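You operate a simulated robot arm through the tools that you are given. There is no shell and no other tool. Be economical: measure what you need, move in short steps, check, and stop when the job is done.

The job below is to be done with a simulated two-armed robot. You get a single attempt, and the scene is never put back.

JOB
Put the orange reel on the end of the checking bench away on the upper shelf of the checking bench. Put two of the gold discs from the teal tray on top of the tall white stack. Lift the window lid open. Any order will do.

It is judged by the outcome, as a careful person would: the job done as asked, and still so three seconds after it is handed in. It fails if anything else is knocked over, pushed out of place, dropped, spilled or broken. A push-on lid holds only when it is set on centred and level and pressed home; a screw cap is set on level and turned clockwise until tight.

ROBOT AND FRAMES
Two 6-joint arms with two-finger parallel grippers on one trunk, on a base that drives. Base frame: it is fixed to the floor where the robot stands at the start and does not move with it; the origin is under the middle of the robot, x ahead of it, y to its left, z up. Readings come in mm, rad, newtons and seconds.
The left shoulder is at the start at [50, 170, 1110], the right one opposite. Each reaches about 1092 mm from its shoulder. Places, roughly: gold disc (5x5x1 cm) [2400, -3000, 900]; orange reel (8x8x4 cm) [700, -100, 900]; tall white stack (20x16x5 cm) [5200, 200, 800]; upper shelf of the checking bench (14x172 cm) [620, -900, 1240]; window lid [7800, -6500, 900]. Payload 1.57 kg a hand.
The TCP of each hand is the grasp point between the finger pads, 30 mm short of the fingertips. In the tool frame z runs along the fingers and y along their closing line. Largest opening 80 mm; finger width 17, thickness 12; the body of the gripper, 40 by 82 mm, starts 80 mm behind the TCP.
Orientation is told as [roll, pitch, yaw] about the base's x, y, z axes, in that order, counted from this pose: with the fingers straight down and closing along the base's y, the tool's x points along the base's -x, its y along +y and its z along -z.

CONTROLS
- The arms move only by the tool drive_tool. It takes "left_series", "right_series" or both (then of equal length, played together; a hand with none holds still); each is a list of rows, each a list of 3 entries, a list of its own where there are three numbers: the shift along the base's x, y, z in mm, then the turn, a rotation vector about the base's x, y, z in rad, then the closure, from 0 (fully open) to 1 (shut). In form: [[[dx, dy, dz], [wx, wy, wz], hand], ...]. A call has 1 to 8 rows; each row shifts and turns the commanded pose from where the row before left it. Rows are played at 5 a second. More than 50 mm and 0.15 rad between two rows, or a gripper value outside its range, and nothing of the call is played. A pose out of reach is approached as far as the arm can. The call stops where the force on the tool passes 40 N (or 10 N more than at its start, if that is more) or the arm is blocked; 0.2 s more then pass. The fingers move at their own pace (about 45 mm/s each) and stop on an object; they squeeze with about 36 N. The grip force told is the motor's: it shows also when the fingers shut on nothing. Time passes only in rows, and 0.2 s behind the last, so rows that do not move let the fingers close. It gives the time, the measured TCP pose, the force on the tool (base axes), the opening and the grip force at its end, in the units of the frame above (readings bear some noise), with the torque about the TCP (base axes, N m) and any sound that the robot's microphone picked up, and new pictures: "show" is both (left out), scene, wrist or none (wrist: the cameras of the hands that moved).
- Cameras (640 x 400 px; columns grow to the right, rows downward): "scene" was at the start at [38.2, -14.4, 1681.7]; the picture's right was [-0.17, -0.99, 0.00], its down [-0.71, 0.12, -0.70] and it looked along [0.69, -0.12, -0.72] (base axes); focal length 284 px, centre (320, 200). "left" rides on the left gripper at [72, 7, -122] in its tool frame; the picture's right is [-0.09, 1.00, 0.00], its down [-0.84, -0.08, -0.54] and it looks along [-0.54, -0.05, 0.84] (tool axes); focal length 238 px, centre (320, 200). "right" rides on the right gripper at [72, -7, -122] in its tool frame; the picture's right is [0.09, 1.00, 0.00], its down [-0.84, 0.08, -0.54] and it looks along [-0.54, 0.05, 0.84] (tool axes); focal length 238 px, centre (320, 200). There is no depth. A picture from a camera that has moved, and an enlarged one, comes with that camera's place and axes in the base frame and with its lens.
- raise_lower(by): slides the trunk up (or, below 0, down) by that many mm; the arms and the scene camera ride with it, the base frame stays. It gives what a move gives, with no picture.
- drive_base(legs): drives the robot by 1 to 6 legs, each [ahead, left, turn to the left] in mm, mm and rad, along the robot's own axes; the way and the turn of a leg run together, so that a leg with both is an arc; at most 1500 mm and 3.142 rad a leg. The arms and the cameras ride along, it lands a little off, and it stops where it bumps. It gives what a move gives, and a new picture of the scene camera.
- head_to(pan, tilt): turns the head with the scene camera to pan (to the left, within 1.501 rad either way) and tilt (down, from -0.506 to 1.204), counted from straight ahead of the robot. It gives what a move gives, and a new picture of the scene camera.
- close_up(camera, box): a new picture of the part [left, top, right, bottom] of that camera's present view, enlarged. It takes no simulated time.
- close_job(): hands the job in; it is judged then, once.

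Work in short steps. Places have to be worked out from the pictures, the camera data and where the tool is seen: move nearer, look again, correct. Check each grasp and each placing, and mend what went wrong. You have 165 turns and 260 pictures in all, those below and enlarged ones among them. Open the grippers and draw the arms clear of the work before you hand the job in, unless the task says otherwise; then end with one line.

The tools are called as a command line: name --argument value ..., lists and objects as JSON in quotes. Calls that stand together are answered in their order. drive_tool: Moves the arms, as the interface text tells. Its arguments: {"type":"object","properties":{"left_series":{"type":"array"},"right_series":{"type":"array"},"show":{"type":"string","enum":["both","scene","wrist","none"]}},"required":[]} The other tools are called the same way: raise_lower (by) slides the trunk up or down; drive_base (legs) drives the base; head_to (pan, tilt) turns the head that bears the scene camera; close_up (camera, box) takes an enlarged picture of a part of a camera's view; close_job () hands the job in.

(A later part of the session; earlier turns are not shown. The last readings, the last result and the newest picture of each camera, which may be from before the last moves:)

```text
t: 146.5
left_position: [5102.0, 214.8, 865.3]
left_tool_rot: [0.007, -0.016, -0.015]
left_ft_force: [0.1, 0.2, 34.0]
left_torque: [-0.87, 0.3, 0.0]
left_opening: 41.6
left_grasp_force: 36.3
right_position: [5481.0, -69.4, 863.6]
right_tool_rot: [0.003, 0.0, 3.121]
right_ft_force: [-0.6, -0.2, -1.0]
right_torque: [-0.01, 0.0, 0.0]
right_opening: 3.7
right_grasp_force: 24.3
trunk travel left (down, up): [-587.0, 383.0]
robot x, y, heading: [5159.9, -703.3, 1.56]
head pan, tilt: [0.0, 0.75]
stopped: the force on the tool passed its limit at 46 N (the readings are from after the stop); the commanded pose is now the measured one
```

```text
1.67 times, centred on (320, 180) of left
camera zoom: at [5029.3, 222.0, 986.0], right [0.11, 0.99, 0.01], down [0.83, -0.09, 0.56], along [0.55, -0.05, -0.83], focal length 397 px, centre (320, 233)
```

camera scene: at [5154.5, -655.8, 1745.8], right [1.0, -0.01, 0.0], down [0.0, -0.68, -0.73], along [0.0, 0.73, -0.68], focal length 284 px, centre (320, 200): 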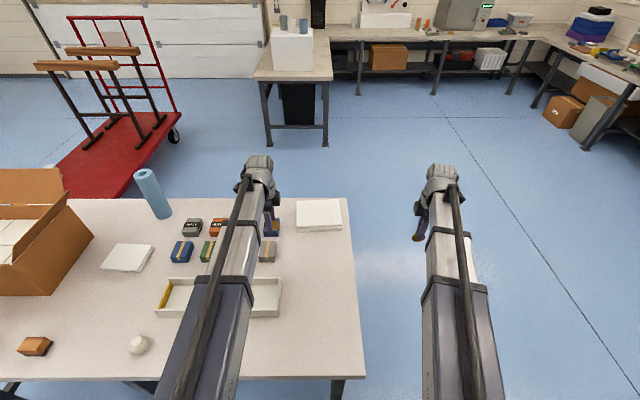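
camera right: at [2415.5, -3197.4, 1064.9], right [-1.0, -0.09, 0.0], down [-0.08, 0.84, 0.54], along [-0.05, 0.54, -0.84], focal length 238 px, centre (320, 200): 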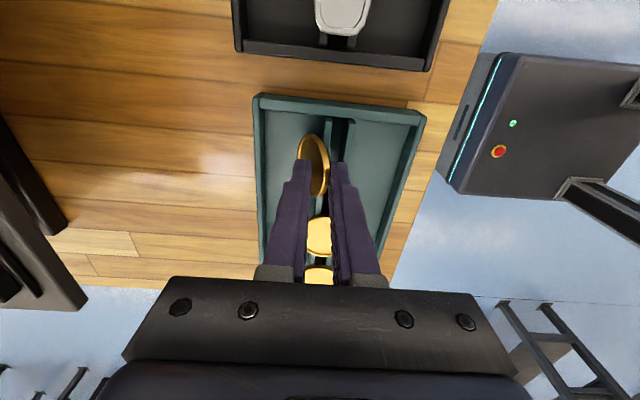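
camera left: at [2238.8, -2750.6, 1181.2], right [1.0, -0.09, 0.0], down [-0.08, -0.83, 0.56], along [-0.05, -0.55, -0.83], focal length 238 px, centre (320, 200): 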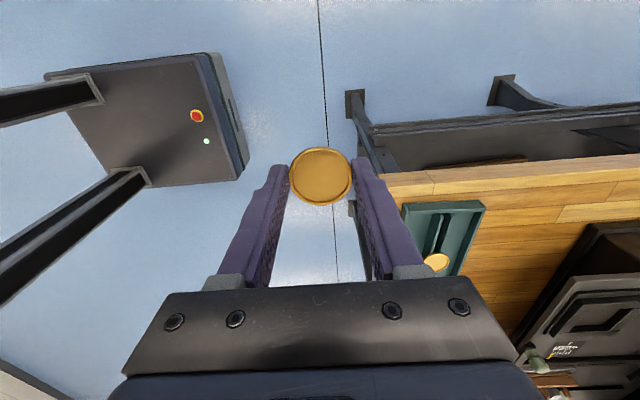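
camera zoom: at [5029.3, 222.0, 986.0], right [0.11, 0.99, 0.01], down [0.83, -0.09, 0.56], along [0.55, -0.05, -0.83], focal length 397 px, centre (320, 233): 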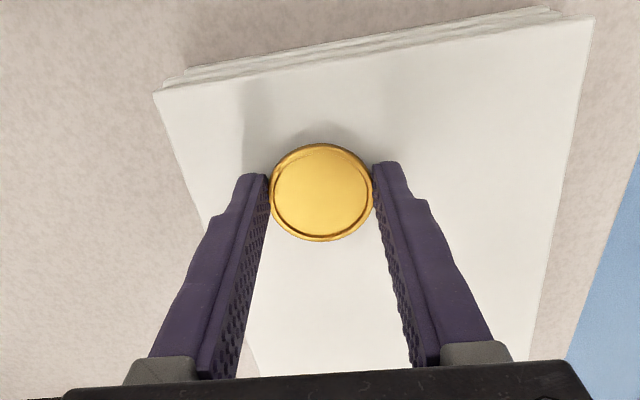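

The tips stand on the stack (≈836). I ease up 2 mm and open gently so the disc drops the last few millimetres flat.

raise_lower --by 2

drive_tool --left_series '[[[0, 0, 0], [0, 0, 0], 0.4], [[0, 0, 0], [0, 0, 0], 0.3], [[0, 0, 0], [0, 0, 0], 0.25]]' --show "none"

close_up --camera "left" --box '[160, 60, 480, 300]'

```text
t: 147.0
left_position: [5101.7, 215.4, 865.3]
left_tool_rot: [0.006, -0.017, -0.015]
left_ft_force: [-0.3, -4.6, 11.2]
left_torque: [-0.48, 0.06, -0.01]
left_opening: 41.8
left_grasp_force: 36.2
right_position: [5480.9, -67.1, 864.4]
right_tool_rot: [0.005, -0.004, 3.121]
right_ft_force: [-0.1, 0.0, 0.2]
right_torque: [0.01, -0.01, -0.03]
right_opening: 3.5
right_grasp_force: 24.7
trunk travel left (down, up): [-589.0, 381.0]
robot x, y, heading: [5156.2, -701.8, 1.567]
head pan, tilt: [0.0, 0.75]
```

```text
t: 147.8
left_position: [5102.7, 217.5, 866.1]
left_tool_rot: [0.007, -0.016, -0.015]
left_ft_force: [-0.2, 4.9, 15.4]
left_torque: [-0.36, 0.09, 0.02]
left_opening: 55.1
left_grasp_force: 0.1
right_position: [5481.4, -66.8, 865.2]
right_tool_rot: [0.006, -0.001, 3.122]
right_ft_force: [0.3, -0.8, -0.5]
right_torque: [0.01, -0.03, 0.01]
right_opening: 3.5
right_grasp_force: 24.4
trunk travel left (down, up): [-589.0, 381.0]
robot x, y, heading: [5157.5, -700.2, 1.563]
head pan, tilt: [0.0, 0.75]
```

```text
1.67 times, centred on (320, 180) of left
camera zoom: at [5029.1, 223.8, 986.3], right [0.11, 0.99, 0.01], down [0.83, -0.09, 0.56], along [0.55, -0.05, -0.83], focal length 397 px, centre (320, 233)
```

zoom: 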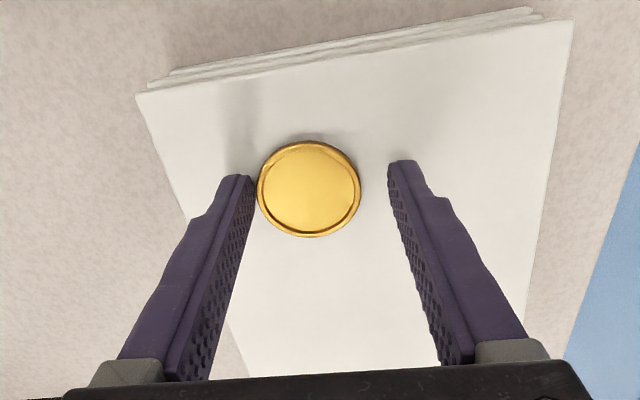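

The disc is down, though one finger is still beside it. I open further, then lift off.

drive_tool --left_series '[[[0, -3, 0], [0, 0, 0], 0.15], [[0, 0, 0], [0, 0, 0], 0.1]]' --show "none"

raise_lower --by 80

close_up --camera "left" --box '[160, 60, 480, 300]'

```text
t: 148.4
left_position: [5102.3, 213.1, 865.6]
left_tool_rot: [0.006, -0.017, -0.016]
left_ft_force: [-0.1, 4.5, 15.8]
left_torque: [-0.45, 0.12, -0.03]
left_opening: 67.7
left_grasp_force: 0.1
right_position: [5480.7, -66.8, 864.2]
right_tool_rot: [0.005, -0.004, 3.122]
right_ft_force: [-0.3, -0.6, 0.2]
right_torque: [-0.01, -0.05, -0.03]
right_opening: 3.6
right_grasp_force: 24.8
trunk travel left (down, up): [-589.0, 381.0]
robot x, y, heading: [5155.1, -700.2, 1.562]
head pan, tilt: [0.0, 0.75]
```

```text
t: 149.6
left_position: [5101.5, 214.6, 944.1]
left_tool_rot: [0.005, -0.015, -0.016]
left_ft_force: [1.0, 0.4, 0.2]
left_torque: [-0.02, -0.01, -0.03]
left_opening: 72.0
left_grasp_force: 0.0
right_position: [5480.7, -65.6, 944.2]
right_tool_rot: [0.005, 0.0, 3.123]
right_ft_force: [0.4, 0.0, 0.2]
right_torque: [-0.02, 0.01, -0.02]
right_opening: 3.4
right_grasp_force: 24.1
trunk travel left (down, up): [-669.0, 301.0]
robot x, y, heading: [5153.3, -702.1, 1.563]
head pan, tilt: [0.0, 0.75]
```

```text
1.67 times, centred on (320, 180) of left
camera zoom: at [5029.2, 221.5, 1065.2], right [0.11, 0.99, 0.01], down [0.83, -0.09, 0.56], along [0.55, -0.05, -0.83], focal length 397 px, centre (320, 233)
```

zoom: 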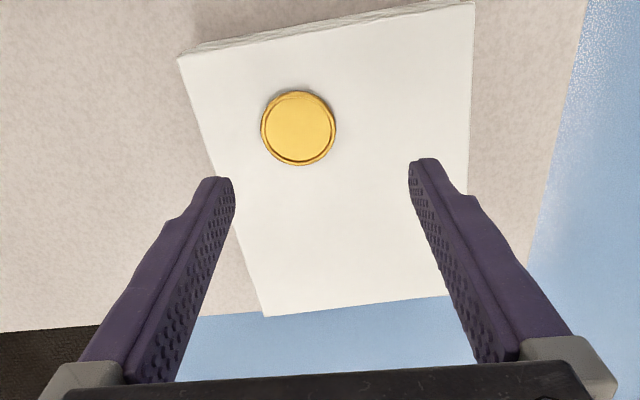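

The first disc lies flat on the stack. I withdraw the left hand and pitch the right hand forward to 1.1 rad so its disc becomes nearly flat.

drive_tool --left_series '[[[-13, -30, 0], [0, 0, 0], 0.1], [[-15, -36, 0], [0, 0, 0], 0.1], [[-15, -36, 0], [0, 0, 0], 0.1], [[-15, -36, 0], [0, 0, 0], 0.1], [[-15, -36, 0], [0, 0, 0], 0.1], [[-15, -36, 0], [0, 0, 0], 0.1], [[-15, -36, 0], [0, 0, 0], 0.1], [[0, 0, 0], [0, 0, 0], 0.1]]' --right_series '[[[0, 0, 2], [0.14, 0, 0], 1], [[0, 0, 6], [0.14, 0, 0], 1], [[0, 0, 10], [0.14, 0, 0], 1], [[0, 0, 14], [0.14, 0, 0], 1], [[0, 0, 18], [0.14, 0, 0], 1], [[0, 0, 21], [0.14, 0, 0], 1], [[0, 0, 24], [0.14, 0, 0], 1], [[0, 0, 24], [0.12, 0, 0], 1]]' --show "both"

```text
t: 151.3
left_position: [5000.3, -32.9, 943.6]
left_tool_rot: [0.004, -0.017, -0.016]
left_ft_force: [-0.2, 0.1, 0.0]
left_torque: [-0.03, -0.02, -0.02]
left_opening: 72.2
left_grasp_force: 0.0
right_position: [5481.2, -65.5, 1062.4]
right_tool_rot: [-1.097, -0.017, 3.133]
right_ft_force: [0.3, -0.1, -0.4]
right_torque: [-0.03, 0.0, 0.01]
right_opening: 3.5
right_grasp_force: 24.4
trunk travel left (down, up): [-669.0, 301.0]
robot x, y, heading: [5158.9, -698.3, 1.564]
head pan, tilt: [0.0, 0.75]
camera scene: at [5154.5, -658.7, 1630.1], right [1.0, -0.01, 0.0], down [0.0, -0.68, -0.73], along [0.0, 0.73, -0.68], focal length 284 px, centre (320, 200)
camera right: at [5552.5, -172.9, 1123.3], right [0.07, -0.46, -0.89], down [-0.84, -0.51, 0.19], along [-0.54, 0.73, -0.42], focal length 238 px, centre (320, 200)
camera left: at [4927.3, -26.6, 1065.3], right [0.11, 0.99, 0.01], down [0.83, -0.09, 0.56], along [0.55, -0.05, -0.83], focal length 238 px, centre (320, 200)
```

scene: 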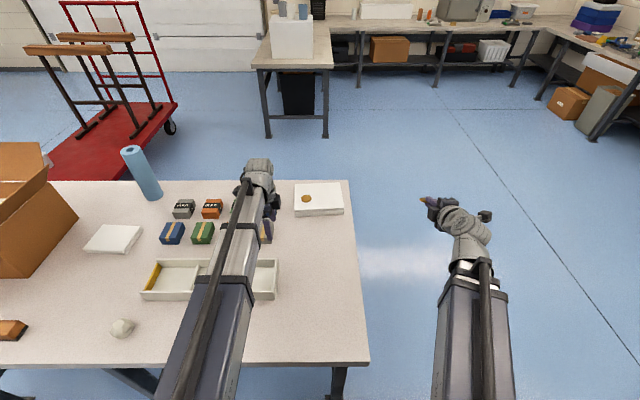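
right: 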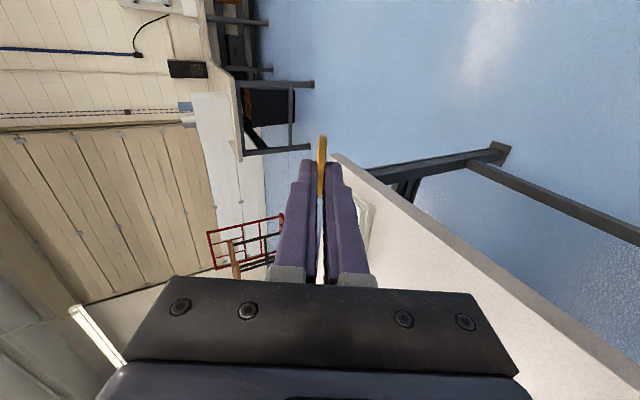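
left: 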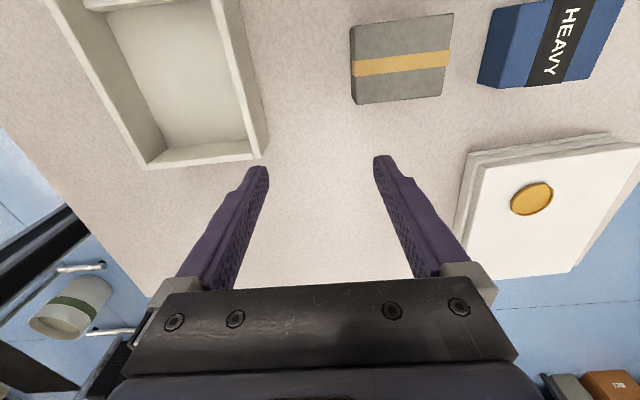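

Now I bring the right hand over the stack's right half: TCP to about [5195, 207].

drive_tool --right_series '[[[-36, 34, 0], [0, 0, 0], 1], [[-36, 34, 0], [0, 0, 0], 1], [[-36, 34, 0], [0, 0, 0], 1], [[-36, 34, 0], [0, 0, 0], 1], [[-36, 34, 0], [0, 0, 0], 1], [[-36, 34, 0], [0, 0, 0], 1], [[-36, 34, 0], [0, 0, 0], 1], [[-34, 34, 0], [0, 0, 0], 1]]' --show "none"

raise_lower --by -150

close_up --camera "scene" --box '[260, 120, 420, 220]'

close_up --camera "right" --box '[160, 60, 480, 300]'

```text
t: 153.2
left_position: [4999.5, -33.8, 942.1]
left_tool_rot: [0.003, -0.018, -0.014]
left_ft_force: [-0.2, 0.7, -0.3]
left_torque: [0.0, -0.02, 0.03]
left_opening: 72.1
left_grasp_force: 0.1
right_position: [5194.5, 207.7, 1063.7]
right_tool_rot: [-1.095, -0.018, 3.133]
right_ft_force: [-0.3, -0.8, -0.1]
right_torque: [0.03, -0.03, 0.0]
right_opening: 3.7
right_grasp_force: 24.2
trunk travel left (down, up): [-669.0, 301.0]
robot x, y, heading: [5155.4, -702.6, 1.565]
head pan, tilt: [0.0, 0.75]
```

```text
t: 154.5
left_position: [5000.3, -35.1, 820.5]
left_tool_rot: [0.002, -0.013, -0.017]
left_ft_force: [1.0, -1.7, 44.7]
left_torque: [-0.92, 0.36, -0.06]
left_opening: 68.3
left_grasp_force: 0.0
right_position: [5196.1, 205.1, 939.7]
right_tool_rot: [-1.096, -0.019, 3.132]
right_ft_force: [-0.2, -0.3, 0.8]
right_torque: [-0.02, -0.03, -0.03]
right_opening: 3.6
right_grasp_force: 24.2
trunk travel left (down, up): [-543.0, 427.0]
robot x, y, heading: [5154.6, -701.9, 1.57]
head pan, tilt: [0.0, 0.75]
stopped: the force on the tool passed its limit at 280 N (the readings are from after the stop); the commanded pose is now the measured one
```

```text
4.00 times, centred on (340, 170) of scene
camera zoom: at [5155.0, -661.6, 1504.5], right [1.0, -0.01, 0.0], down [0.0, -0.68, -0.73], along [0.0, 0.73, -0.68], focal length 1136 px, centre (240, 320)
```

zoom: 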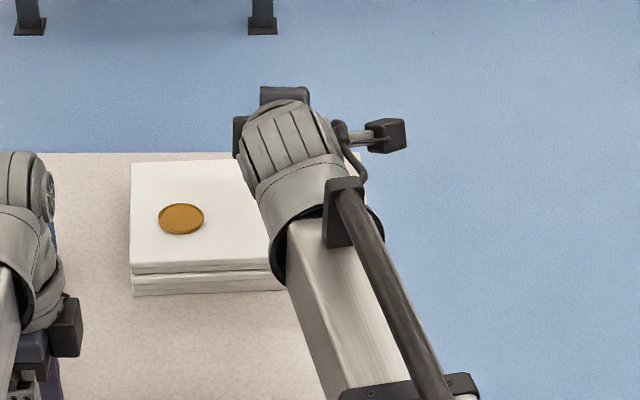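

```text
1.67 times, centred on (320, 180) of right
camera zoom: at [5267.5, 98.4, 999.1], right [0.07, -0.46, -0.89], down [-0.84, -0.51, 0.19], along [-0.54, 0.73, -0.42], focal length 397 px, centre (320, 233)
```

zoom: 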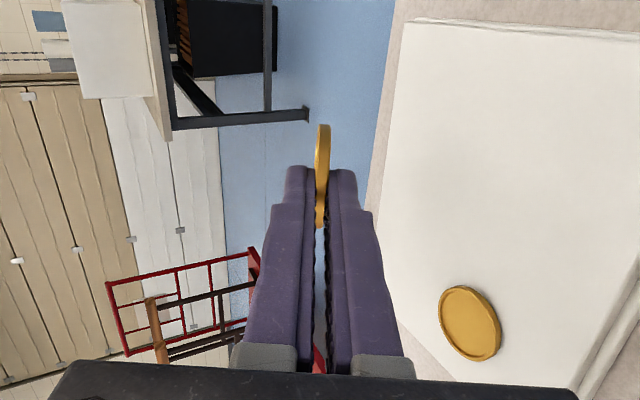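

The left hand came down on the table as the trunk lowered (I had left it over the table). I raise again and check around the left hand.

raise_lower --by 80

close_up --camera "left" --box '[0, 0, 640, 400]'

close_up --camera "scene" --box '[0, 120, 400, 400]'

```text
t: 155.7
left_position: [4999.3, -33.1, 898.1]
left_tool_rot: [0.001, -0.017, -0.015]
left_ft_force: [-0.1, 0.0, 0.1]
left_torque: [0.02, 0.02, -0.04]
left_opening: 71.9
left_grasp_force: 0.0
right_position: [5195.0, 206.0, 1016.9]
right_tool_rot: [-1.095, -0.018, 3.132]
right_ft_force: [1.1, -0.5, 0.1]
right_torque: [-0.01, 0.01, -0.02]
right_opening: 3.2
right_grasp_force: 24.7
trunk travel left (down, up): [-623.0, 347.0]
robot x, y, heading: [5155.1, -700.9, 1.561]
head pan, tilt: [0.0, 0.75]
```

```text
1.00 times, centred on (320, 200) of left (not enlarged: the box is as wide or as high as the picture)
camera zoom: at [4926.9, -25.3, 1018.8], right [0.11, 0.99, 0.0], down [0.83, -0.09, 0.55], along [0.55, -0.06, -0.83], focal length 238 px, centre (320, 200)
```

zoom: 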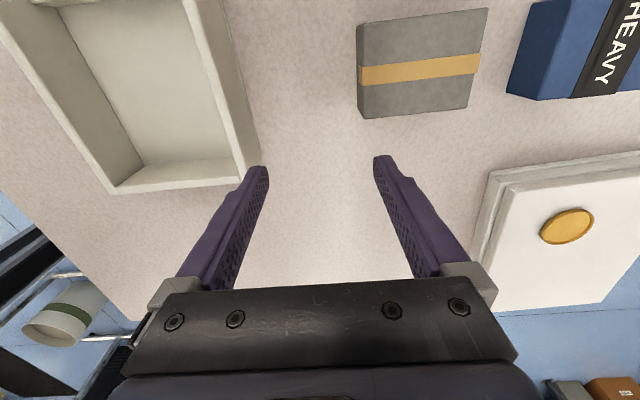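

```text
1.43 times, centred on (200, 260) of scene
camera zoom: at [5154.3, -658.3, 1583.6], right [1.0, -0.01, 0.0], down [0.0, -0.68, -0.73], along [0.0, 0.73, -0.68], focal length 406 px, centre (491, 114)
```

zoom: 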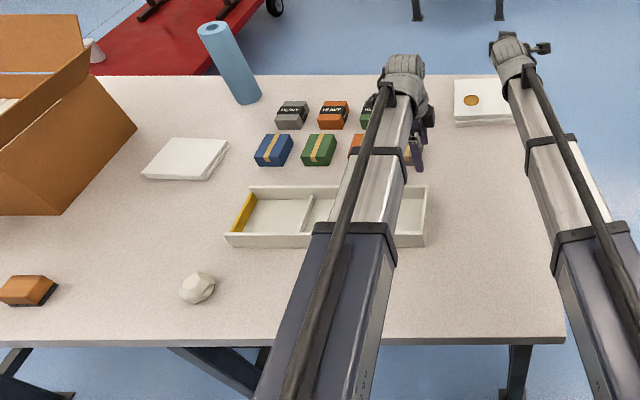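

Nothing was displaced. I pitch the left hand up out of the way before lowering again.

drive_tool --left_series '[[[0, 0, 2], [0.14, 0, 0], 0.1], [[0, 0, 6], [0.14, 0, 0], 0.1], [[0, 0, 10], [0.14, 0, 0], 0.1], [[0, 0, 14], [0.14, 0, 0], 0.1], [[0, 0, 18], [0.14, 0, 0], 0.1], [[0, 0, 21], [0.14, 0, 0], 0.1], [[0, 0, 24], [0.14, 0, 0], 0.1], [[0, 0, 26], [0.14, 0, 0], 0.1]]' --show "none"

raise_lower --by -125

close_up --camera "right" --box '[160, 60, 480, 300]'

close_up --camera "scene" --box '[220, 60, 420, 200]'

```text
t: 157.5
left_position: [4997.6, -32.8, 1021.9]
left_tool_rot: [1.122, 0.006, -0.019]
left_ft_force: [0.6, 0.0, 0.6]
left_torque: [0.01, 0.03, -0.02]
left_opening: 72.2
left_grasp_force: 0.1
right_position: [5196.1, 207.2, 1016.5]
right_tool_rot: [-1.095, -0.02, 3.132]
right_ft_force: [0.4, -0.9, -0.5]
right_torque: [0.04, 0.0, 0.03]
right_opening: 3.8
right_grasp_force: 24.0
trunk travel left (down, up): [-623.0, 347.0]
robot x, y, heading: [5157.8, -700.3, 1.569]
head pan, tilt: [0.0, 0.75]
```

```text
t: 159.0
left_position: [4998.9, -33.5, 896.3]
left_tool_rot: [1.119, 0.007, -0.021]
left_ft_force: [-0.8, 0.0, 1.1]
left_torque: [0.01, 0.0, -0.01]
left_opening: 72.2
left_grasp_force: 0.0
right_position: [5195.4, 206.3, 892.2]
right_tool_rot: [-1.094, -0.018, 3.132]
right_ft_force: [-0.5, 0.6, -0.2]
right_torque: [0.01, 0.02, 0.0]
right_opening: 3.9
right_grasp_force: 24.9
trunk travel left (down, up): [-498.0, 472.0]
robot x, y, heading: [5152.7, -698.6, 1.559]
head pan, tilt: [0.0, 0.75]
```

```text
1.67 times, centred on (320, 180) of right
camera zoom: at [5267.2, 100.3, 951.8], right [0.07, -0.46, -0.89], down [-0.84, -0.51, 0.19], along [-0.54, 0.73, -0.42], focal length 397 px, centre (320, 233)
```

zoom: 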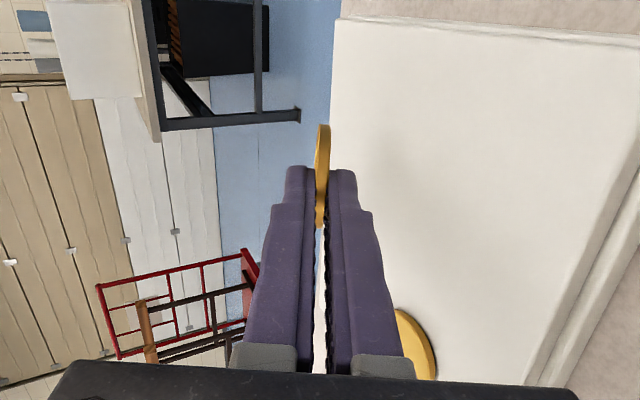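

```text
2.86 times, centred on (320, 130) of scene
camera zoom: at [5154.3, -658.5, 1458.7], right [1.0, -0.01, 0.0], down [0.0, -0.68, -0.73], along [0.0, 0.73, -0.68], focal length 812 px, centre (320, 400)
```

zoom: 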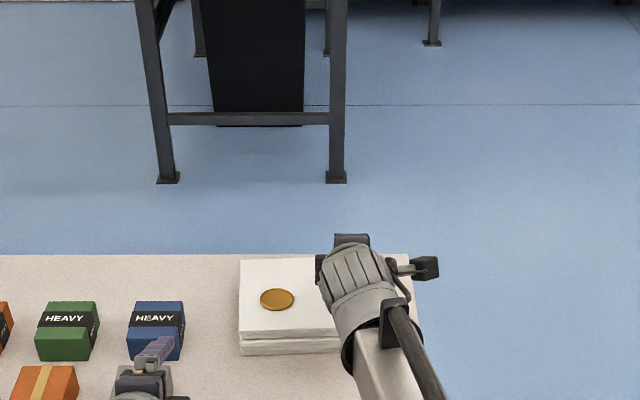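

Lowering in small steps until the disc's leading edge touches.

raise_lower --by -20

raise_lower --by -5

close_up --camera "right" --box '[160, 60, 480, 300]'

```text
t: 159.7
left_position: [4998.2, -33.6, 877.6]
left_tool_rot: [1.119, 0.006, -0.019]
left_ft_force: [0.3, 0.2, 0.4]
left_torque: [0.02, 0.0, -0.03]
left_opening: 72.0
left_grasp_force: 0.0
right_position: [5196.7, 207.1, 871.3]
right_tool_rot: [-1.093, -0.019, 3.133]
right_ft_force: [-0.8, -0.5, -0.3]
right_torque: [0.0, 0.02, 0.02]
right_opening: 3.5
right_grasp_force: 24.5
trunk travel left (down, up): [-478.0, 492.0]
robot x, y, heading: [5157.5, -700.5, 1.563]
head pan, tilt: [0.0, 0.75]
```

```text
t: 160.2
left_position: [4998.0, -34.1, 871.6]
left_tool_rot: [1.119, 0.007, -0.019]
left_ft_force: [0.1, -0.5, -0.4]
left_torque: [0.0, 0.04, 0.0]
left_opening: 72.0
left_grasp_force: 0.0
right_position: [5196.2, 207.5, 866.2]
right_tool_rot: [-1.094, -0.018, 3.134]
right_ft_force: [-0.1, -1.1, 0.2]
right_torque: [0.01, 0.02, 0.0]
right_opening: 3.7
right_grasp_force: 24.3
trunk travel left (down, up): [-473.0, 497.0]
robot x, y, heading: [5154.3, -699.4, 1.566]
head pan, tilt: [0.0, 0.75]
```

```text
1.67 times, centred on (320, 180) of right
camera zoom: at [5267.2, 100.3, 926.8], right [0.07, -0.46, -0.89], down [-0.84, -0.51, 0.19], along [-0.54, 0.73, -0.42], focal length 397 px, centre (320, 233)
```

zoom: 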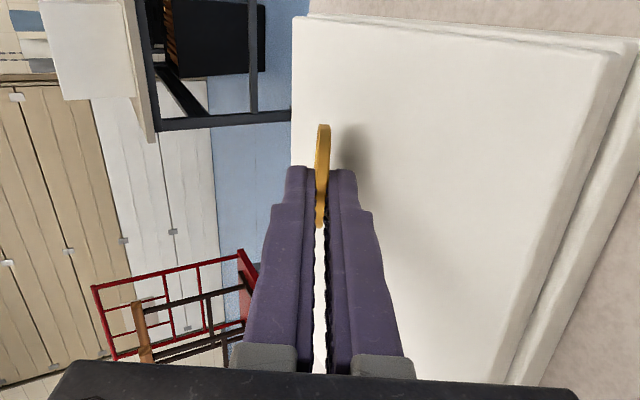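

raise_lower --by -3

raise_lower --by -3

close_up --camera "right" --box '[240, 100, 400, 220]'

```text
t: 160.7
left_position: [4998.3, -33.5, 868.7]
left_tool_rot: [1.118, 0.007, -0.02]
left_ft_force: [-0.3, 0.3, 3.1]
left_torque: [-0.22, -0.02, -0.01]
left_opening: 69.4
left_grasp_force: 0.1
right_position: [5194.9, 206.2, 864.6]
right_tool_rot: [-1.095, -0.019, 3.132]
right_ft_force: [0.2, -0.2, 0.1]
right_torque: [-0.04, -0.03, 0.01]
right_opening: 3.7
right_grasp_force: 24.4
trunk travel left (down, up): [-470.0, 500.0]
robot x, y, heading: [5155.1, -700.3, 1.565]
head pan, tilt: [0.0, 0.75]
```

```text
t: 161.3
left_position: [4997.1, -33.8, 866.2]
left_tool_rot: [1.121, 0.007, -0.019]
left_ft_force: [0.3, 0.8, 9.4]
left_torque: [-0.51, -0.08, -0.02]
left_opening: 64.6
left_grasp_force: 0.0
right_position: [5195.3, 205.8, 861.6]
right_tool_rot: [-1.096, -0.019, 3.134]
right_ft_force: [0.4, -0.4, 4.5]
right_torque: [0.23, -0.01, -0.02]
right_opening: 3.6
right_grasp_force: 24.5
trunk travel left (down, up): [-467.0, 503.0]
robot x, y, heading: [5152.9, -702.7, 1.563]
head pan, tilt: [0.0, 0.75]
```

```text
3.33 times, centred on (320, 160) of right
camera zoom: at [5267.2, 99.7, 921.7], right [0.07, -0.46, -0.89], down [-0.84, -0.51, 0.19], along [-0.54, 0.73, -0.42], focal length 794 px, centre (320, 333)
```

zoom: 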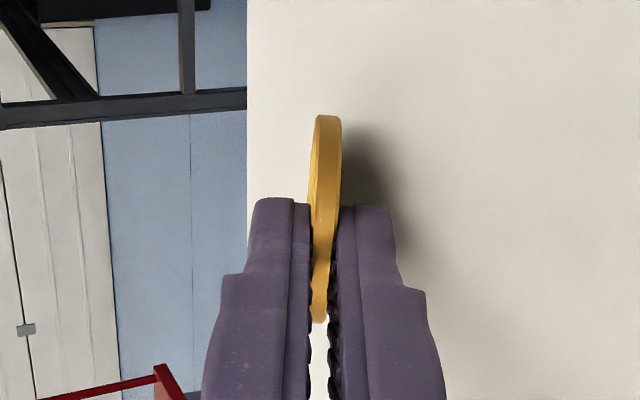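

The disc's leading edge touches (4.5 N at 51 mm out); the left lower finger also brushes something, so I shut the left fingers, and then open the right ones a little.

drive_tool --left_series '[[[0, 0, 0], [0, 0, 0], 0.5], [[0, 0, 0], [0, 0, 0], 1.0], [[0, 0, 0], [0, 0, 0], 1.0]]' --right_series '[[[0, 0, 0], [0, 0, 0], 1.0], [[0, 0, 0], [0, 0, 0], 0.88], [[0, 0, 0], [0, 0, 0], 0.88]]' --show "none"

close_up --camera "right" --box '[240, 100, 400, 220]'

close_up --camera "left" --box '[0, 0, 640, 400]'

```text
t: 162.1
left_position: [4998.4, -34.5, 866.7]
left_tool_rot: [1.122, 0.007, -0.017]
left_ft_force: [0.2, 0.3, -0.3]
left_torque: [-0.01, 0.03, 0.01]
left_opening: 0.0
left_grasp_force: 2.1
right_position: [5196.1, 206.6, 861.0]
right_tool_rot: [-1.097, -0.019, 3.132]
right_ft_force: [0.9, 0.1, 5.0]
right_torque: [0.07, -0.05, -0.01]
right_opening: 6.2
right_grasp_force: 0.1
trunk travel left (down, up): [-467.0, 503.0]
robot x, y, heading: [5153.7, -695.9, 1.563]
head pan, tilt: [0.0, 0.75]
```

```text
3.33 times, centred on (320, 160) of right
camera zoom: at [5267.2, 99.9, 921.1], right [0.07, -0.46, -0.89], down [-0.84, -0.51, 0.19], along [-0.54, 0.73, -0.42], focal length 794 px, centre (320, 333)
```

zoom: 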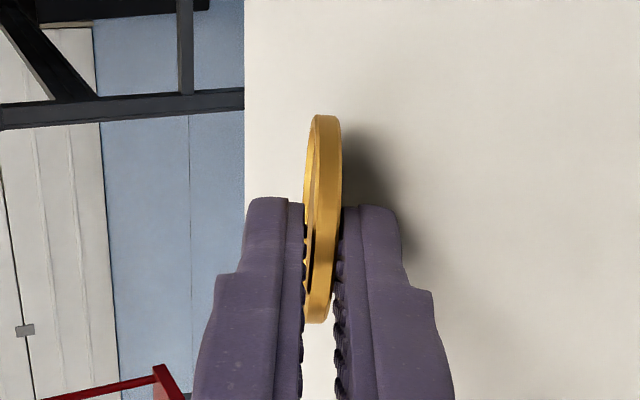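

```text
1.00 times, centred on (320, 200) of left (not enlarged: the box is as wide or as high as the picture)
camera zoom: at [4926.1, -139.4, 926.0], right [0.11, 0.43, 0.9], down [0.83, -0.54, 0.16], along [0.55, 0.72, -0.42], focal length 238 px, centre (320, 200)
```

zoom: 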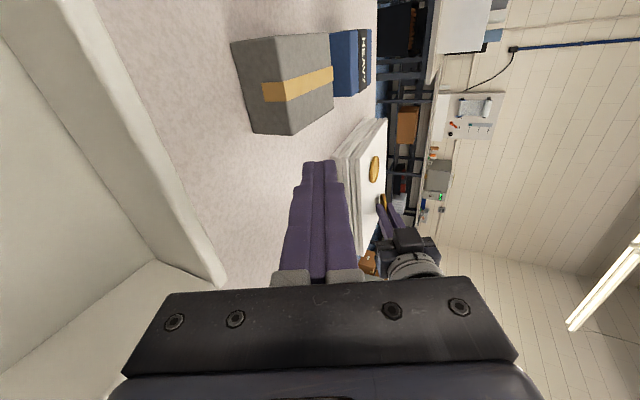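

The disc now rests loosely: front edge on the stack, rear on the lower finger. I draw the hand back in small steps so it slides off.

drive_tool --right_series '[[[0, -6, 0], [0, 0, 0], 0.85], [[0, -6, 0], [0, 0, 0], 0.85], [[0, -6, 0], [0, 0, 0], 0.85]]' --show "none"

close_up --camera "right" --box '[240, 80, 432, 224]'

```text
t: 162.9
left_position: [4998.4, -34.2, 865.9]
left_tool_rot: [1.121, 0.008, -0.019]
left_ft_force: [0.4, -0.4, 0.3]
left_torque: [0.02, 0.01, -0.01]
left_opening: 0.0
left_grasp_force: 21.5
right_position: [5196.6, 189.0, 861.5]
right_tool_rot: [-1.096, -0.017, 3.132]
right_ft_force: [0.3, 1.7, 6.4]
right_torque: [0.23, -0.05, -0.02]
right_opening: 6.2
right_grasp_force: 0.0
trunk travel left (down, up): [-467.0, 503.0]
robot x, y, heading: [5154.6, -699.5, 1.558]
head pan, tilt: [0.0, 0.75]
```

```text
2.78 times, centred on (336, 152) of right
camera zoom: at [5267.6, 82.2, 921.1], right [0.07, -0.46, -0.89], down [-0.84, -0.51, 0.19], along [-0.54, 0.73, -0.42], focal length 662 px, centre (276, 333)
```

zoom: 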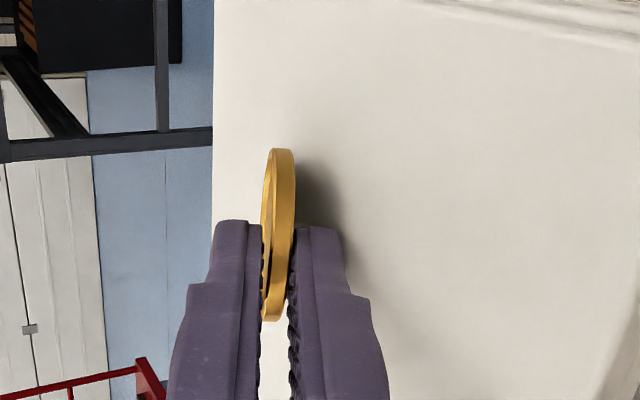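

The disc just drags along, so I change method: grip it again, stand the hand nearly upright (disc leaning slightly back) on the stack, and let the opening rear finger lay it down.

drive_tool --right_series '[[[0, 0, 0], [0, 0, 0], 1.0], [[0, 0, 0], [0, 0, 0], 1.0], [[0, 0, 0], [0, 0, 0], 1.0]]' --show "none"

raise_lower --by 150

drive_tool --right_series '[[[0, 5, -25], [-0.14, 0, 0], 1], [[0, 5, -22], [-0.14, 0, 0], 1], [[0, 5, -20], [-0.14, 0, 0], 1], [[0, 5, -16], [-0.14, 0, 0], 1], [[0, 5, -12], [-0.14, 0, 0], 1], [[0, 5, -8], [-0.14, 0, 0], 1], [[0, 3, 0], [0, 0, 0], 1]]' --show "wrist"

```text
t: 163.7
left_position: [4996.5, -34.8, 866.2]
left_tool_rot: [1.119, 0.007, -0.02]
left_ft_force: [0.3, 0.1, -0.1]
left_torque: [0.01, 0.02, -0.04]
left_opening: 0.1
left_grasp_force: 21.0
right_position: [5195.9, 188.4, 861.5]
right_tool_rot: [-1.097, -0.016, 3.132]
right_ft_force: [0.1, 1.4, 7.9]
right_torque: [0.37, -0.05, 0.04]
right_opening: 3.7
right_grasp_force: 24.1
trunk travel left (down, up): [-467.0, 503.0]
robot x, y, heading: [5154.7, -700.0, 1.565]
head pan, tilt: [0.0, 0.75]
```

```text
t: 165.4
left_position: [4999.3, -34.5, 1015.2]
left_tool_rot: [1.119, 0.008, -0.018]
left_ft_force: [0.4, 1.2, 0.3]
left_torque: [-0.02, 0.0, 0.01]
left_opening: 0.0
left_grasp_force: 21.0
right_position: [5195.7, 189.3, 1010.6]
right_tool_rot: [-1.095, -0.018, 3.133]
right_ft_force: [0.6, -0.3, -1.1]
right_torque: [0.01, 0.0, 0.01]
right_opening: 3.8
right_grasp_force: 24.9
trunk travel left (down, up): [-617.0, 353.0]
robot x, y, heading: [5158.2, -699.6, 1.56]
head pan, tilt: [0.0, 0.75]
```

```text
t: 167.0
left_position: [4997.8, -33.7, 1016.8]
left_tool_rot: [1.118, 0.007, -0.018]
left_ft_force: [0.6, 0.3, 0.0]
left_torque: [0.0, -0.02, -0.02]
left_opening: 0.3
left_grasp_force: 21.5
right_position: [5195.5, 221.9, 898.6]
right_tool_rot: [-0.255, -0.008, 3.121]
right_ft_force: [0.6, 0.0, -0.7]
right_torque: [-0.03, 0.04, -0.01]
right_opening: 3.8
right_grasp_force: 23.9
right hand out of reach, approached as far as the arm can: row 2, 5
trunk travel left (down, up): [-617.0, 353.0]
robot x, y, heading: [5150.6, -696.6, 1.566]
head pan, tilt: [0.0, 0.75]
camera right: at [5267.8, 195.8, 1017.4], right [0.07, -0.97, -0.25], down [-0.84, -0.2, 0.51], along [-0.54, 0.17, -0.82], focal length 238 px, centre (320, 200)
```

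right: 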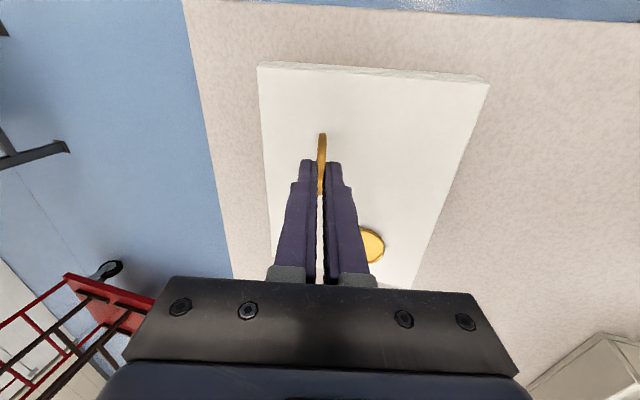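

Disc is nearly over the surface. I lower gently till its rim touches.

raise_lower --by -5

raise_lower --by -4

close_up --camera "right" --box '[220, 80, 460, 230]'

```text
t: 167.6
left_position: [4998.1, -33.8, 1011.4]
left_tool_rot: [1.12, 0.007, -0.019]
left_ft_force: [0.2, 0.0, 0.4]
left_torque: [0.0, 0.02, -0.02]
left_opening: 0.0
left_grasp_force: 21.6
right_position: [5196.5, 222.5, 894.0]
right_tool_rot: [-0.254, -0.007, 3.122]
right_ft_force: [0.4, 0.5, 0.7]
right_torque: [0.03, 0.02, -0.02]
right_opening: 3.5
right_grasp_force: 24.4
trunk travel left (down, up): [-612.0, 358.0]
robot x, y, heading: [5154.3, -696.9, 1.563]
head pan, tilt: [0.0, 0.75]
```

```text
t: 168.1
left_position: [4998.6, -33.4, 1007.2]
left_tool_rot: [1.119, 0.007, -0.019]
left_ft_force: [-0.4, -0.7, 0.1]
left_torque: [0.02, 0.0, 0.02]
left_opening: 0.0
left_grasp_force: 21.4
right_position: [5196.2, 221.0, 889.1]
right_tool_rot: [-0.256, -0.006, 3.123]
right_ft_force: [-0.2, -0.9, 2.8]
right_torque: [0.0, 0.01, -0.04]
right_opening: 3.5
right_grasp_force: 24.3
trunk travel left (down, up): [-608.0, 362.0]
robot x, y, heading: [5156.0, -698.1, 1.566]
head pan, tilt: [0.0, 0.75]
```

```text
2.67 times, centred on (340, 155) of right
camera zoom: at [5267.8, 195.6, 1008.7], right [0.07, -0.96, -0.25], down [-0.84, -0.2, 0.51], along [-0.54, 0.17, -0.82], focal length 636 px, centre (267, 320)
```

zoom: 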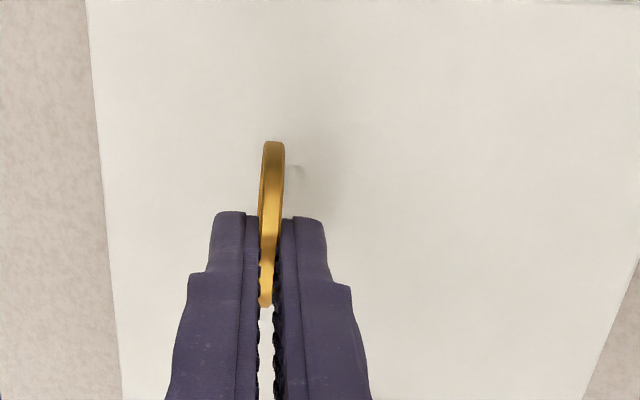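

Rim contact felt. I open slowly so the rear finger lets the disc down.

drive_tool --right_series '[[[0, 0, 0], [0, 0, 0], 0.9], [[0, 0, 0], [0, 0, 0], 0.82], [[0, 0, 0], [0, 0, 0], 0.74], [[0, 0, 0], [0, 0, 0], 0.66], [[0, 0, 0], [0, 0, 0], 0.58], [[0, 0, 0], [0, 0, 0], 0.5]]' --show "none"

close_up --camera "right" --box '[220, 80, 460, 230]'

```text
t: 169.5
left_position: [4999.2, -33.8, 1005.6]
left_tool_rot: [1.119, 0.006, -0.019]
left_ft_force: [-0.6, 0.0, 0.3]
left_torque: [-0.02, -0.03, 0.01]
left_opening: 0.0
left_grasp_force: 21.2
right_position: [5196.6, 220.4, 889.8]
right_tool_rot: [-0.256, -0.006, 3.123]
right_ft_force: [0.0, 0.3, -0.1]
right_torque: [0.02, -0.03, 0.0]
right_opening: 39.8
right_grasp_force: 0.1
trunk travel left (down, up): [-608.0, 362.0]
robot x, y, heading: [5154.0, -703.0, 1.568]
head pan, tilt: [0.0, 0.75]
```

```text
2.67 times, centred on (340, 155) of right
camera zoom: at [5267.8, 195.8, 1008.4], right [0.07, -0.96, -0.25], down [-0.84, -0.2, 0.51], along [-0.54, 0.17, -0.82], focal length 636 px, centre (267, 320)
```

zoom: 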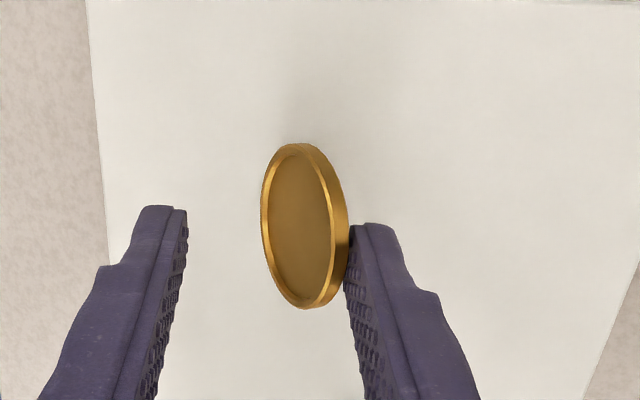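

Working exactly as planned: the disc leans on the receding rear finger. I continue opening.

drive_tool --right_series '[[[0, 0, 0], [0, 0, 0], 0.42], [[0, 0, 0], [0, 0, 0], 0.34], [[0, 0, 0], [0, 0, 0], 0.26], [[0, 0, 0], [0, 0, 0], 0.18], [[0, 0, 0], [0, 0, 0], 0.1], [[0, 0, 0], [0, 0, 0], 0.0], [[0, 0, 0], [0, 0, 0], 0.0]]' --show "none"

close_up --camera "right" --box '[220, 80, 460, 230]'

```text
t: 171.1
left_position: [4999.2, -33.5, 1007.0]
left_tool_rot: [1.119, 0.008, -0.019]
left_ft_force: [0.1, 0.1, -0.6]
left_torque: [0.0, -0.03, -0.03]
left_opening: 0.0
left_grasp_force: 20.7
right_position: [5197.2, 223.0, 889.2]
right_tool_rot: [-0.255, -0.006, 3.124]
right_ft_force: [-0.6, 0.1, 1.0]
right_torque: [-0.01, -0.01, 0.03]
right_opening: 79.8
right_grasp_force: 0.0
trunk travel left (down, up): [-608.0, 362.0]
robot x, y, heading: [5156.9, -697.6, 1.562]
head pan, tilt: [0.0, 0.75]
```

```text
2.67 times, centred on (340, 155) of right
camera zoom: at [5267.8, 195.8, 1008.4], right [0.07, -0.96, -0.25], down [-0.84, -0.2, 0.51], along [-0.54, 0.17, -0.82], focal length 636 px, centre (267, 320)
```

zoom: 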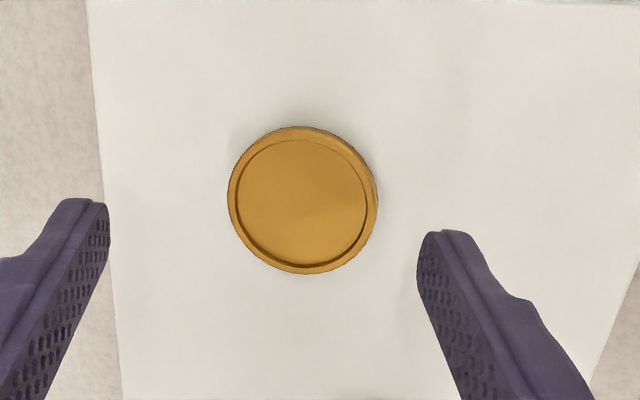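

The second disc lies flat. I raise the hands clear and back away, then check the stack.

raise_lower --by 150

close_up --camera "right" --box '[160, 40, 560, 290]'

drive_base --legs '[[-450, 0, 0]]'

close_up --camera "scene" --box '[200, 120, 440, 270]'

```text
t: 172.8
left_position: [4997.2, -33.8, 1156.0]
left_tool_rot: [1.119, 0.008, -0.018]
left_ft_force: [-0.1, -0.8, 0.1]
left_torque: [0.01, 0.03, -0.04]
left_opening: 0.0
left_grasp_force: 21.4
right_position: [5197.1, 222.4, 1040.0]
right_tool_rot: [-0.256, -0.007, 3.123]
right_ft_force: [0.5, -0.3, -0.6]
right_torque: [-0.03, 0.01, 0.0]
right_opening: 79.7
right_grasp_force: 0.0
trunk travel left (down, up): [-758.0, 212.0]
robot x, y, heading: [5154.2, -700.7, 1.563]
head pan, tilt: [0.0, 0.75]
```

```text
1.60 times, centred on (360, 165) of right
camera zoom: at [5267.8, 195.9, 1158.3], right [0.07, -0.96, -0.25], down [-0.84, -0.2, 0.51], along [-0.54, 0.17, -0.82], focal length 381 px, centre (256, 256)
```

zoom: 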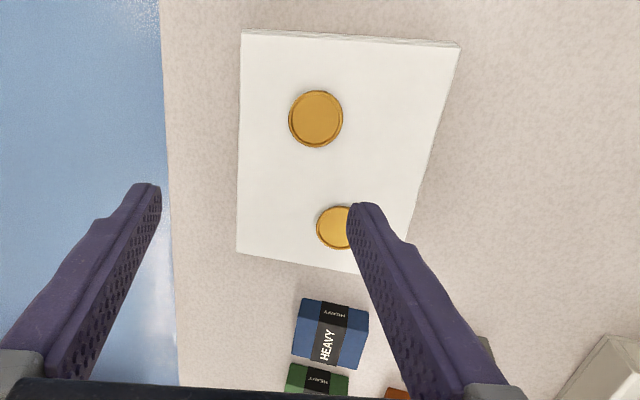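

```text
t: 175.5
left_position: [4995.8, -478.3, 1156.7]
left_tool_rot: [1.121, 0.006, -0.019]
left_ft_force: [0.0, -0.8, -0.3]
left_torque: [-0.01, 0.01, 0.02]
left_opening: 0.0
left_grasp_force: 21.0
right_position: [5192.7, -219.9, 1040.7]
right_tool_rot: [-0.257, -0.004, 3.122]
right_ft_force: [1.5, 0.0, -0.4]
right_torque: [0.04, -0.01, -0.03]
right_opening: 80.1
right_grasp_force: 0.0
trunk travel left (down, up): [-758.0, 212.0]
robot x, y, heading: [5149.9, -1141.4, 1.564]
head pan, tilt: [0.0, 0.75]
camera scene: at [5151.5, -1103.0, 1718.7], right [1.0, -0.01, 0.0], down [0.0, -0.68, -0.73], along [0.0, 0.73, -0.68], focal length 284 px, centre (320, 200)
```

scene: 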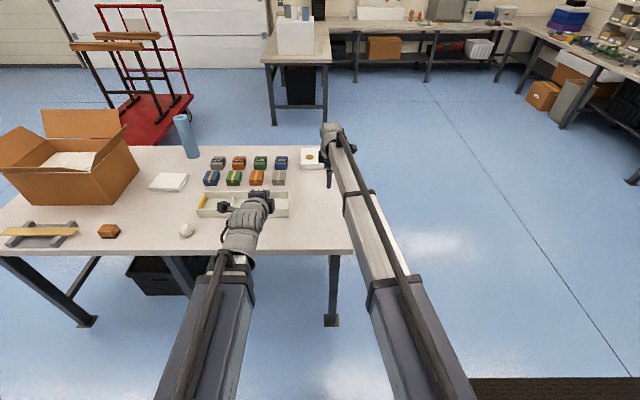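

```text
2.67 times, centred on (320, 195) of scene
camera zoom: at [5151.5, -1103.0, 1718.7], right [1.0, -0.01, 0.0], down [0.0, -0.68, -0.73], along [0.0, 0.73, -0.68], focal length 758 px, centre (320, 213)
```

zoom: 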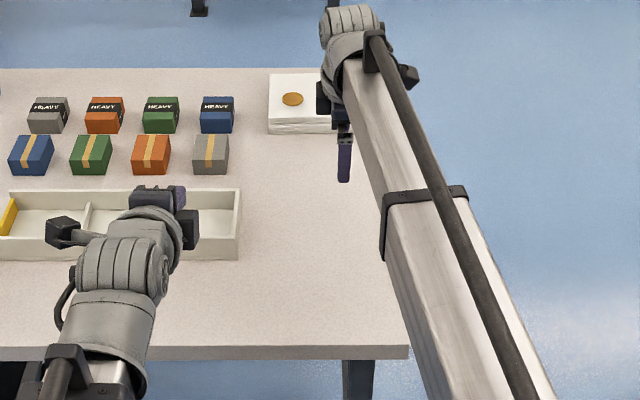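

Both discs are on the stack and nothing else moved. I pull the right hand in, turn the left upright, then turn the head toward the window lid.

drive_tool --right_series '[[[30, -35, 0], [0, 0, 0], 0], [[30, -35, 0], [0, 0, 0], 0], [[30, -35, 0], [0, 0, 0], 0], [[30, -35, 0], [0, 0, 0], 0], [[30, -35, 0], [0, 0, 0], 0], [[30, -35, 0], [0, 0, 0], 0], [[30, -35, 0], [0, 0, 0], 0], [[30, -35, 0], [0, 0, 0], 0]]' --left_series '[[[0, 0, -26], [-0.14, 0, 0], 0.5], [[0, 0, -24], [-0.14, 0, 0], 0.5], [[0, 0, -21], [-0.14, 0, 0], 0.5], [[0, 0, -18], [-0.14, 0, 0], 0.5], [[0, 0, -14], [-0.14, 0, 0], 0.5], [[0, 0, -10], [-0.14, 0, 0], 0.5], [[0, 0, -6], [-0.14, 0, 0], 0.5], [[0, 0, -2], [-0.14, 0, 0], 0.5]]' --show "none"

drive_base --legs '[[-250, 0, 0], [0, 0, -1.564]]'

head_to --pan -1.1 --tilt 0.25

```text
t: 177.3
left_position: [4995.1, -477.1, 1033.5]
left_tool_rot: [-0.003, -0.013, -0.015]
left_ft_force: [-0.3, 0.4, 1.2]
left_torque: [0.02, 0.01, 0.02]
left_opening: 39.9
left_grasp_force: 0.1
left hand out of reach, approached as far as the arm can: row 6
right_position: [5430.4, -504.0, 1040.1]
right_tool_rot: [-0.256, -0.007, 3.126]
right_ft_force: [0.2, -0.4, 0.1]
right_torque: [-0.06, 0.0, 0.0]
right_opening: 80.0
right_grasp_force: 0.2
trunk travel left (down, up): [-758.0, 212.0]
robot x, y, heading: [5146.7, -1142.5, 1.566]
head pan, tilt: [0.0, 0.75]
```

```text
t: 182.9
left_position: [5816.7, -1228.7, 1033.8]
left_tool_rot: [0.0, -0.013, -1.575]
left_ft_force: [0.4, 0.0, 0.0]
left_torque: [0.04, -0.01, 0.02]
left_opening: 39.9
left_grasp_force: 0.0
right_position: [5795.8, -1663.3, 1040.0]
right_tool_rot: [-0.257, -0.007, 1.563]
right_ft_force: [-0.8, -1.2, -0.1]
right_torque: [0.02, 0.03, -0.01]
right_opening: 80.1
right_grasp_force: 0.0
trunk travel left (down, up): [-758.0, 212.0]
robot x, y, heading: [5151.3, -1398.0, 0.006]
head pan, tilt: [0.0, 0.75]
camera scene: at [5193.3, -1394.7, 1718.7], right [0.01, -1.0, 0.0], down [-0.68, 0.0, -0.73], along [0.73, 0.0, -0.68], focal length 284 px, centre (320, 200)
```

scene: 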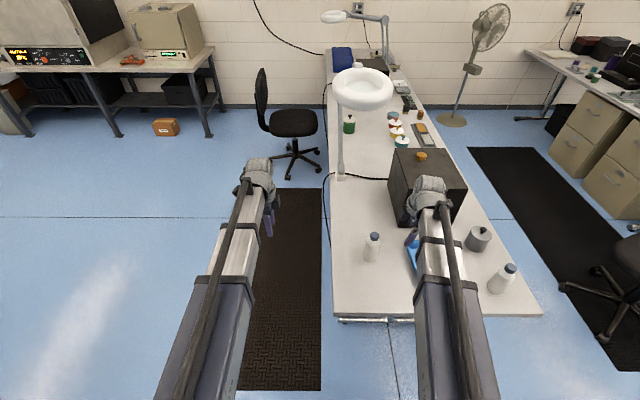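

```text
t: 184.3
left_position: [5816.5, -1228.2, 1032.8]
left_tool_rot: [0.0, -0.015, -1.575]
left_ft_force: [0.7, 0.5, 0.2]
left_torque: [0.04, 0.01, -0.01]
left_opening: 40.1
left_grasp_force: 0.0
right_position: [5795.9, -1664.2, 1038.2]
right_tool_rot: [-0.256, -0.006, 1.563]
right_ft_force: [-0.7, 0.0, 0.0]
right_torque: [0.03, 0.01, 0.0]
right_opening: 79.9
right_grasp_force: 0.1
trunk travel left (down, up): [-758.0, 212.0]
robot x, y, heading: [5151.4, -1396.0, -0.001]
head pan, tilt: [-1.1, 0.25]
camera scene: at [5153.4, -1478.0, 1763.7], right [-0.89, -0.46, 0.0], down [-0.11, 0.22, -0.97], along [0.45, -0.86, -0.25], focal length 284 px, centre (320, 200)
```

scene: 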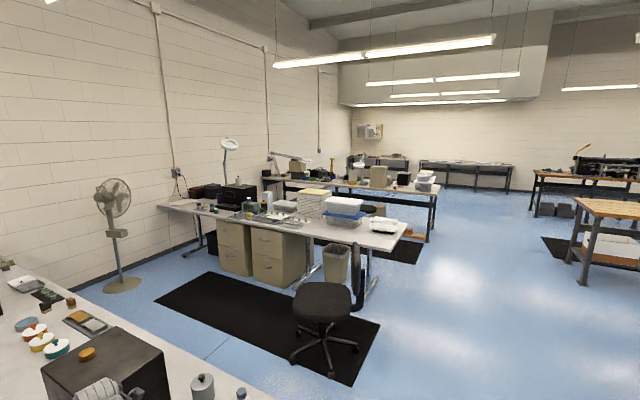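

close_up --camera "scene" --box '[250, 130, 450, 255]'

```text
3.20 times, centred on (350, 192) of scene
camera zoom: at [5153.4, -1478.0, 1763.7], right [-0.89, -0.46, 0.0], down [-0.11, 0.22, -0.97], along [0.45, -0.86, -0.25], focal length 909 px, centre (224, 224)
```

zoom: 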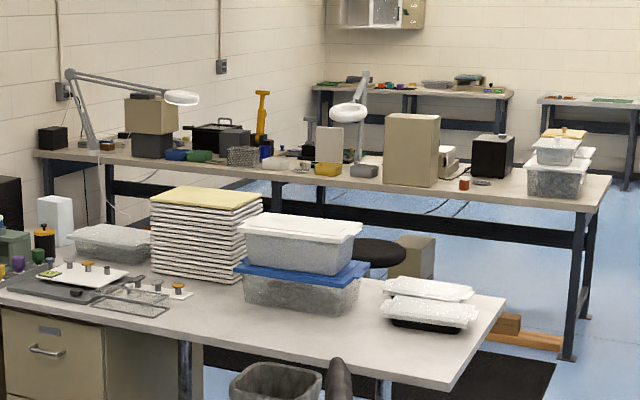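

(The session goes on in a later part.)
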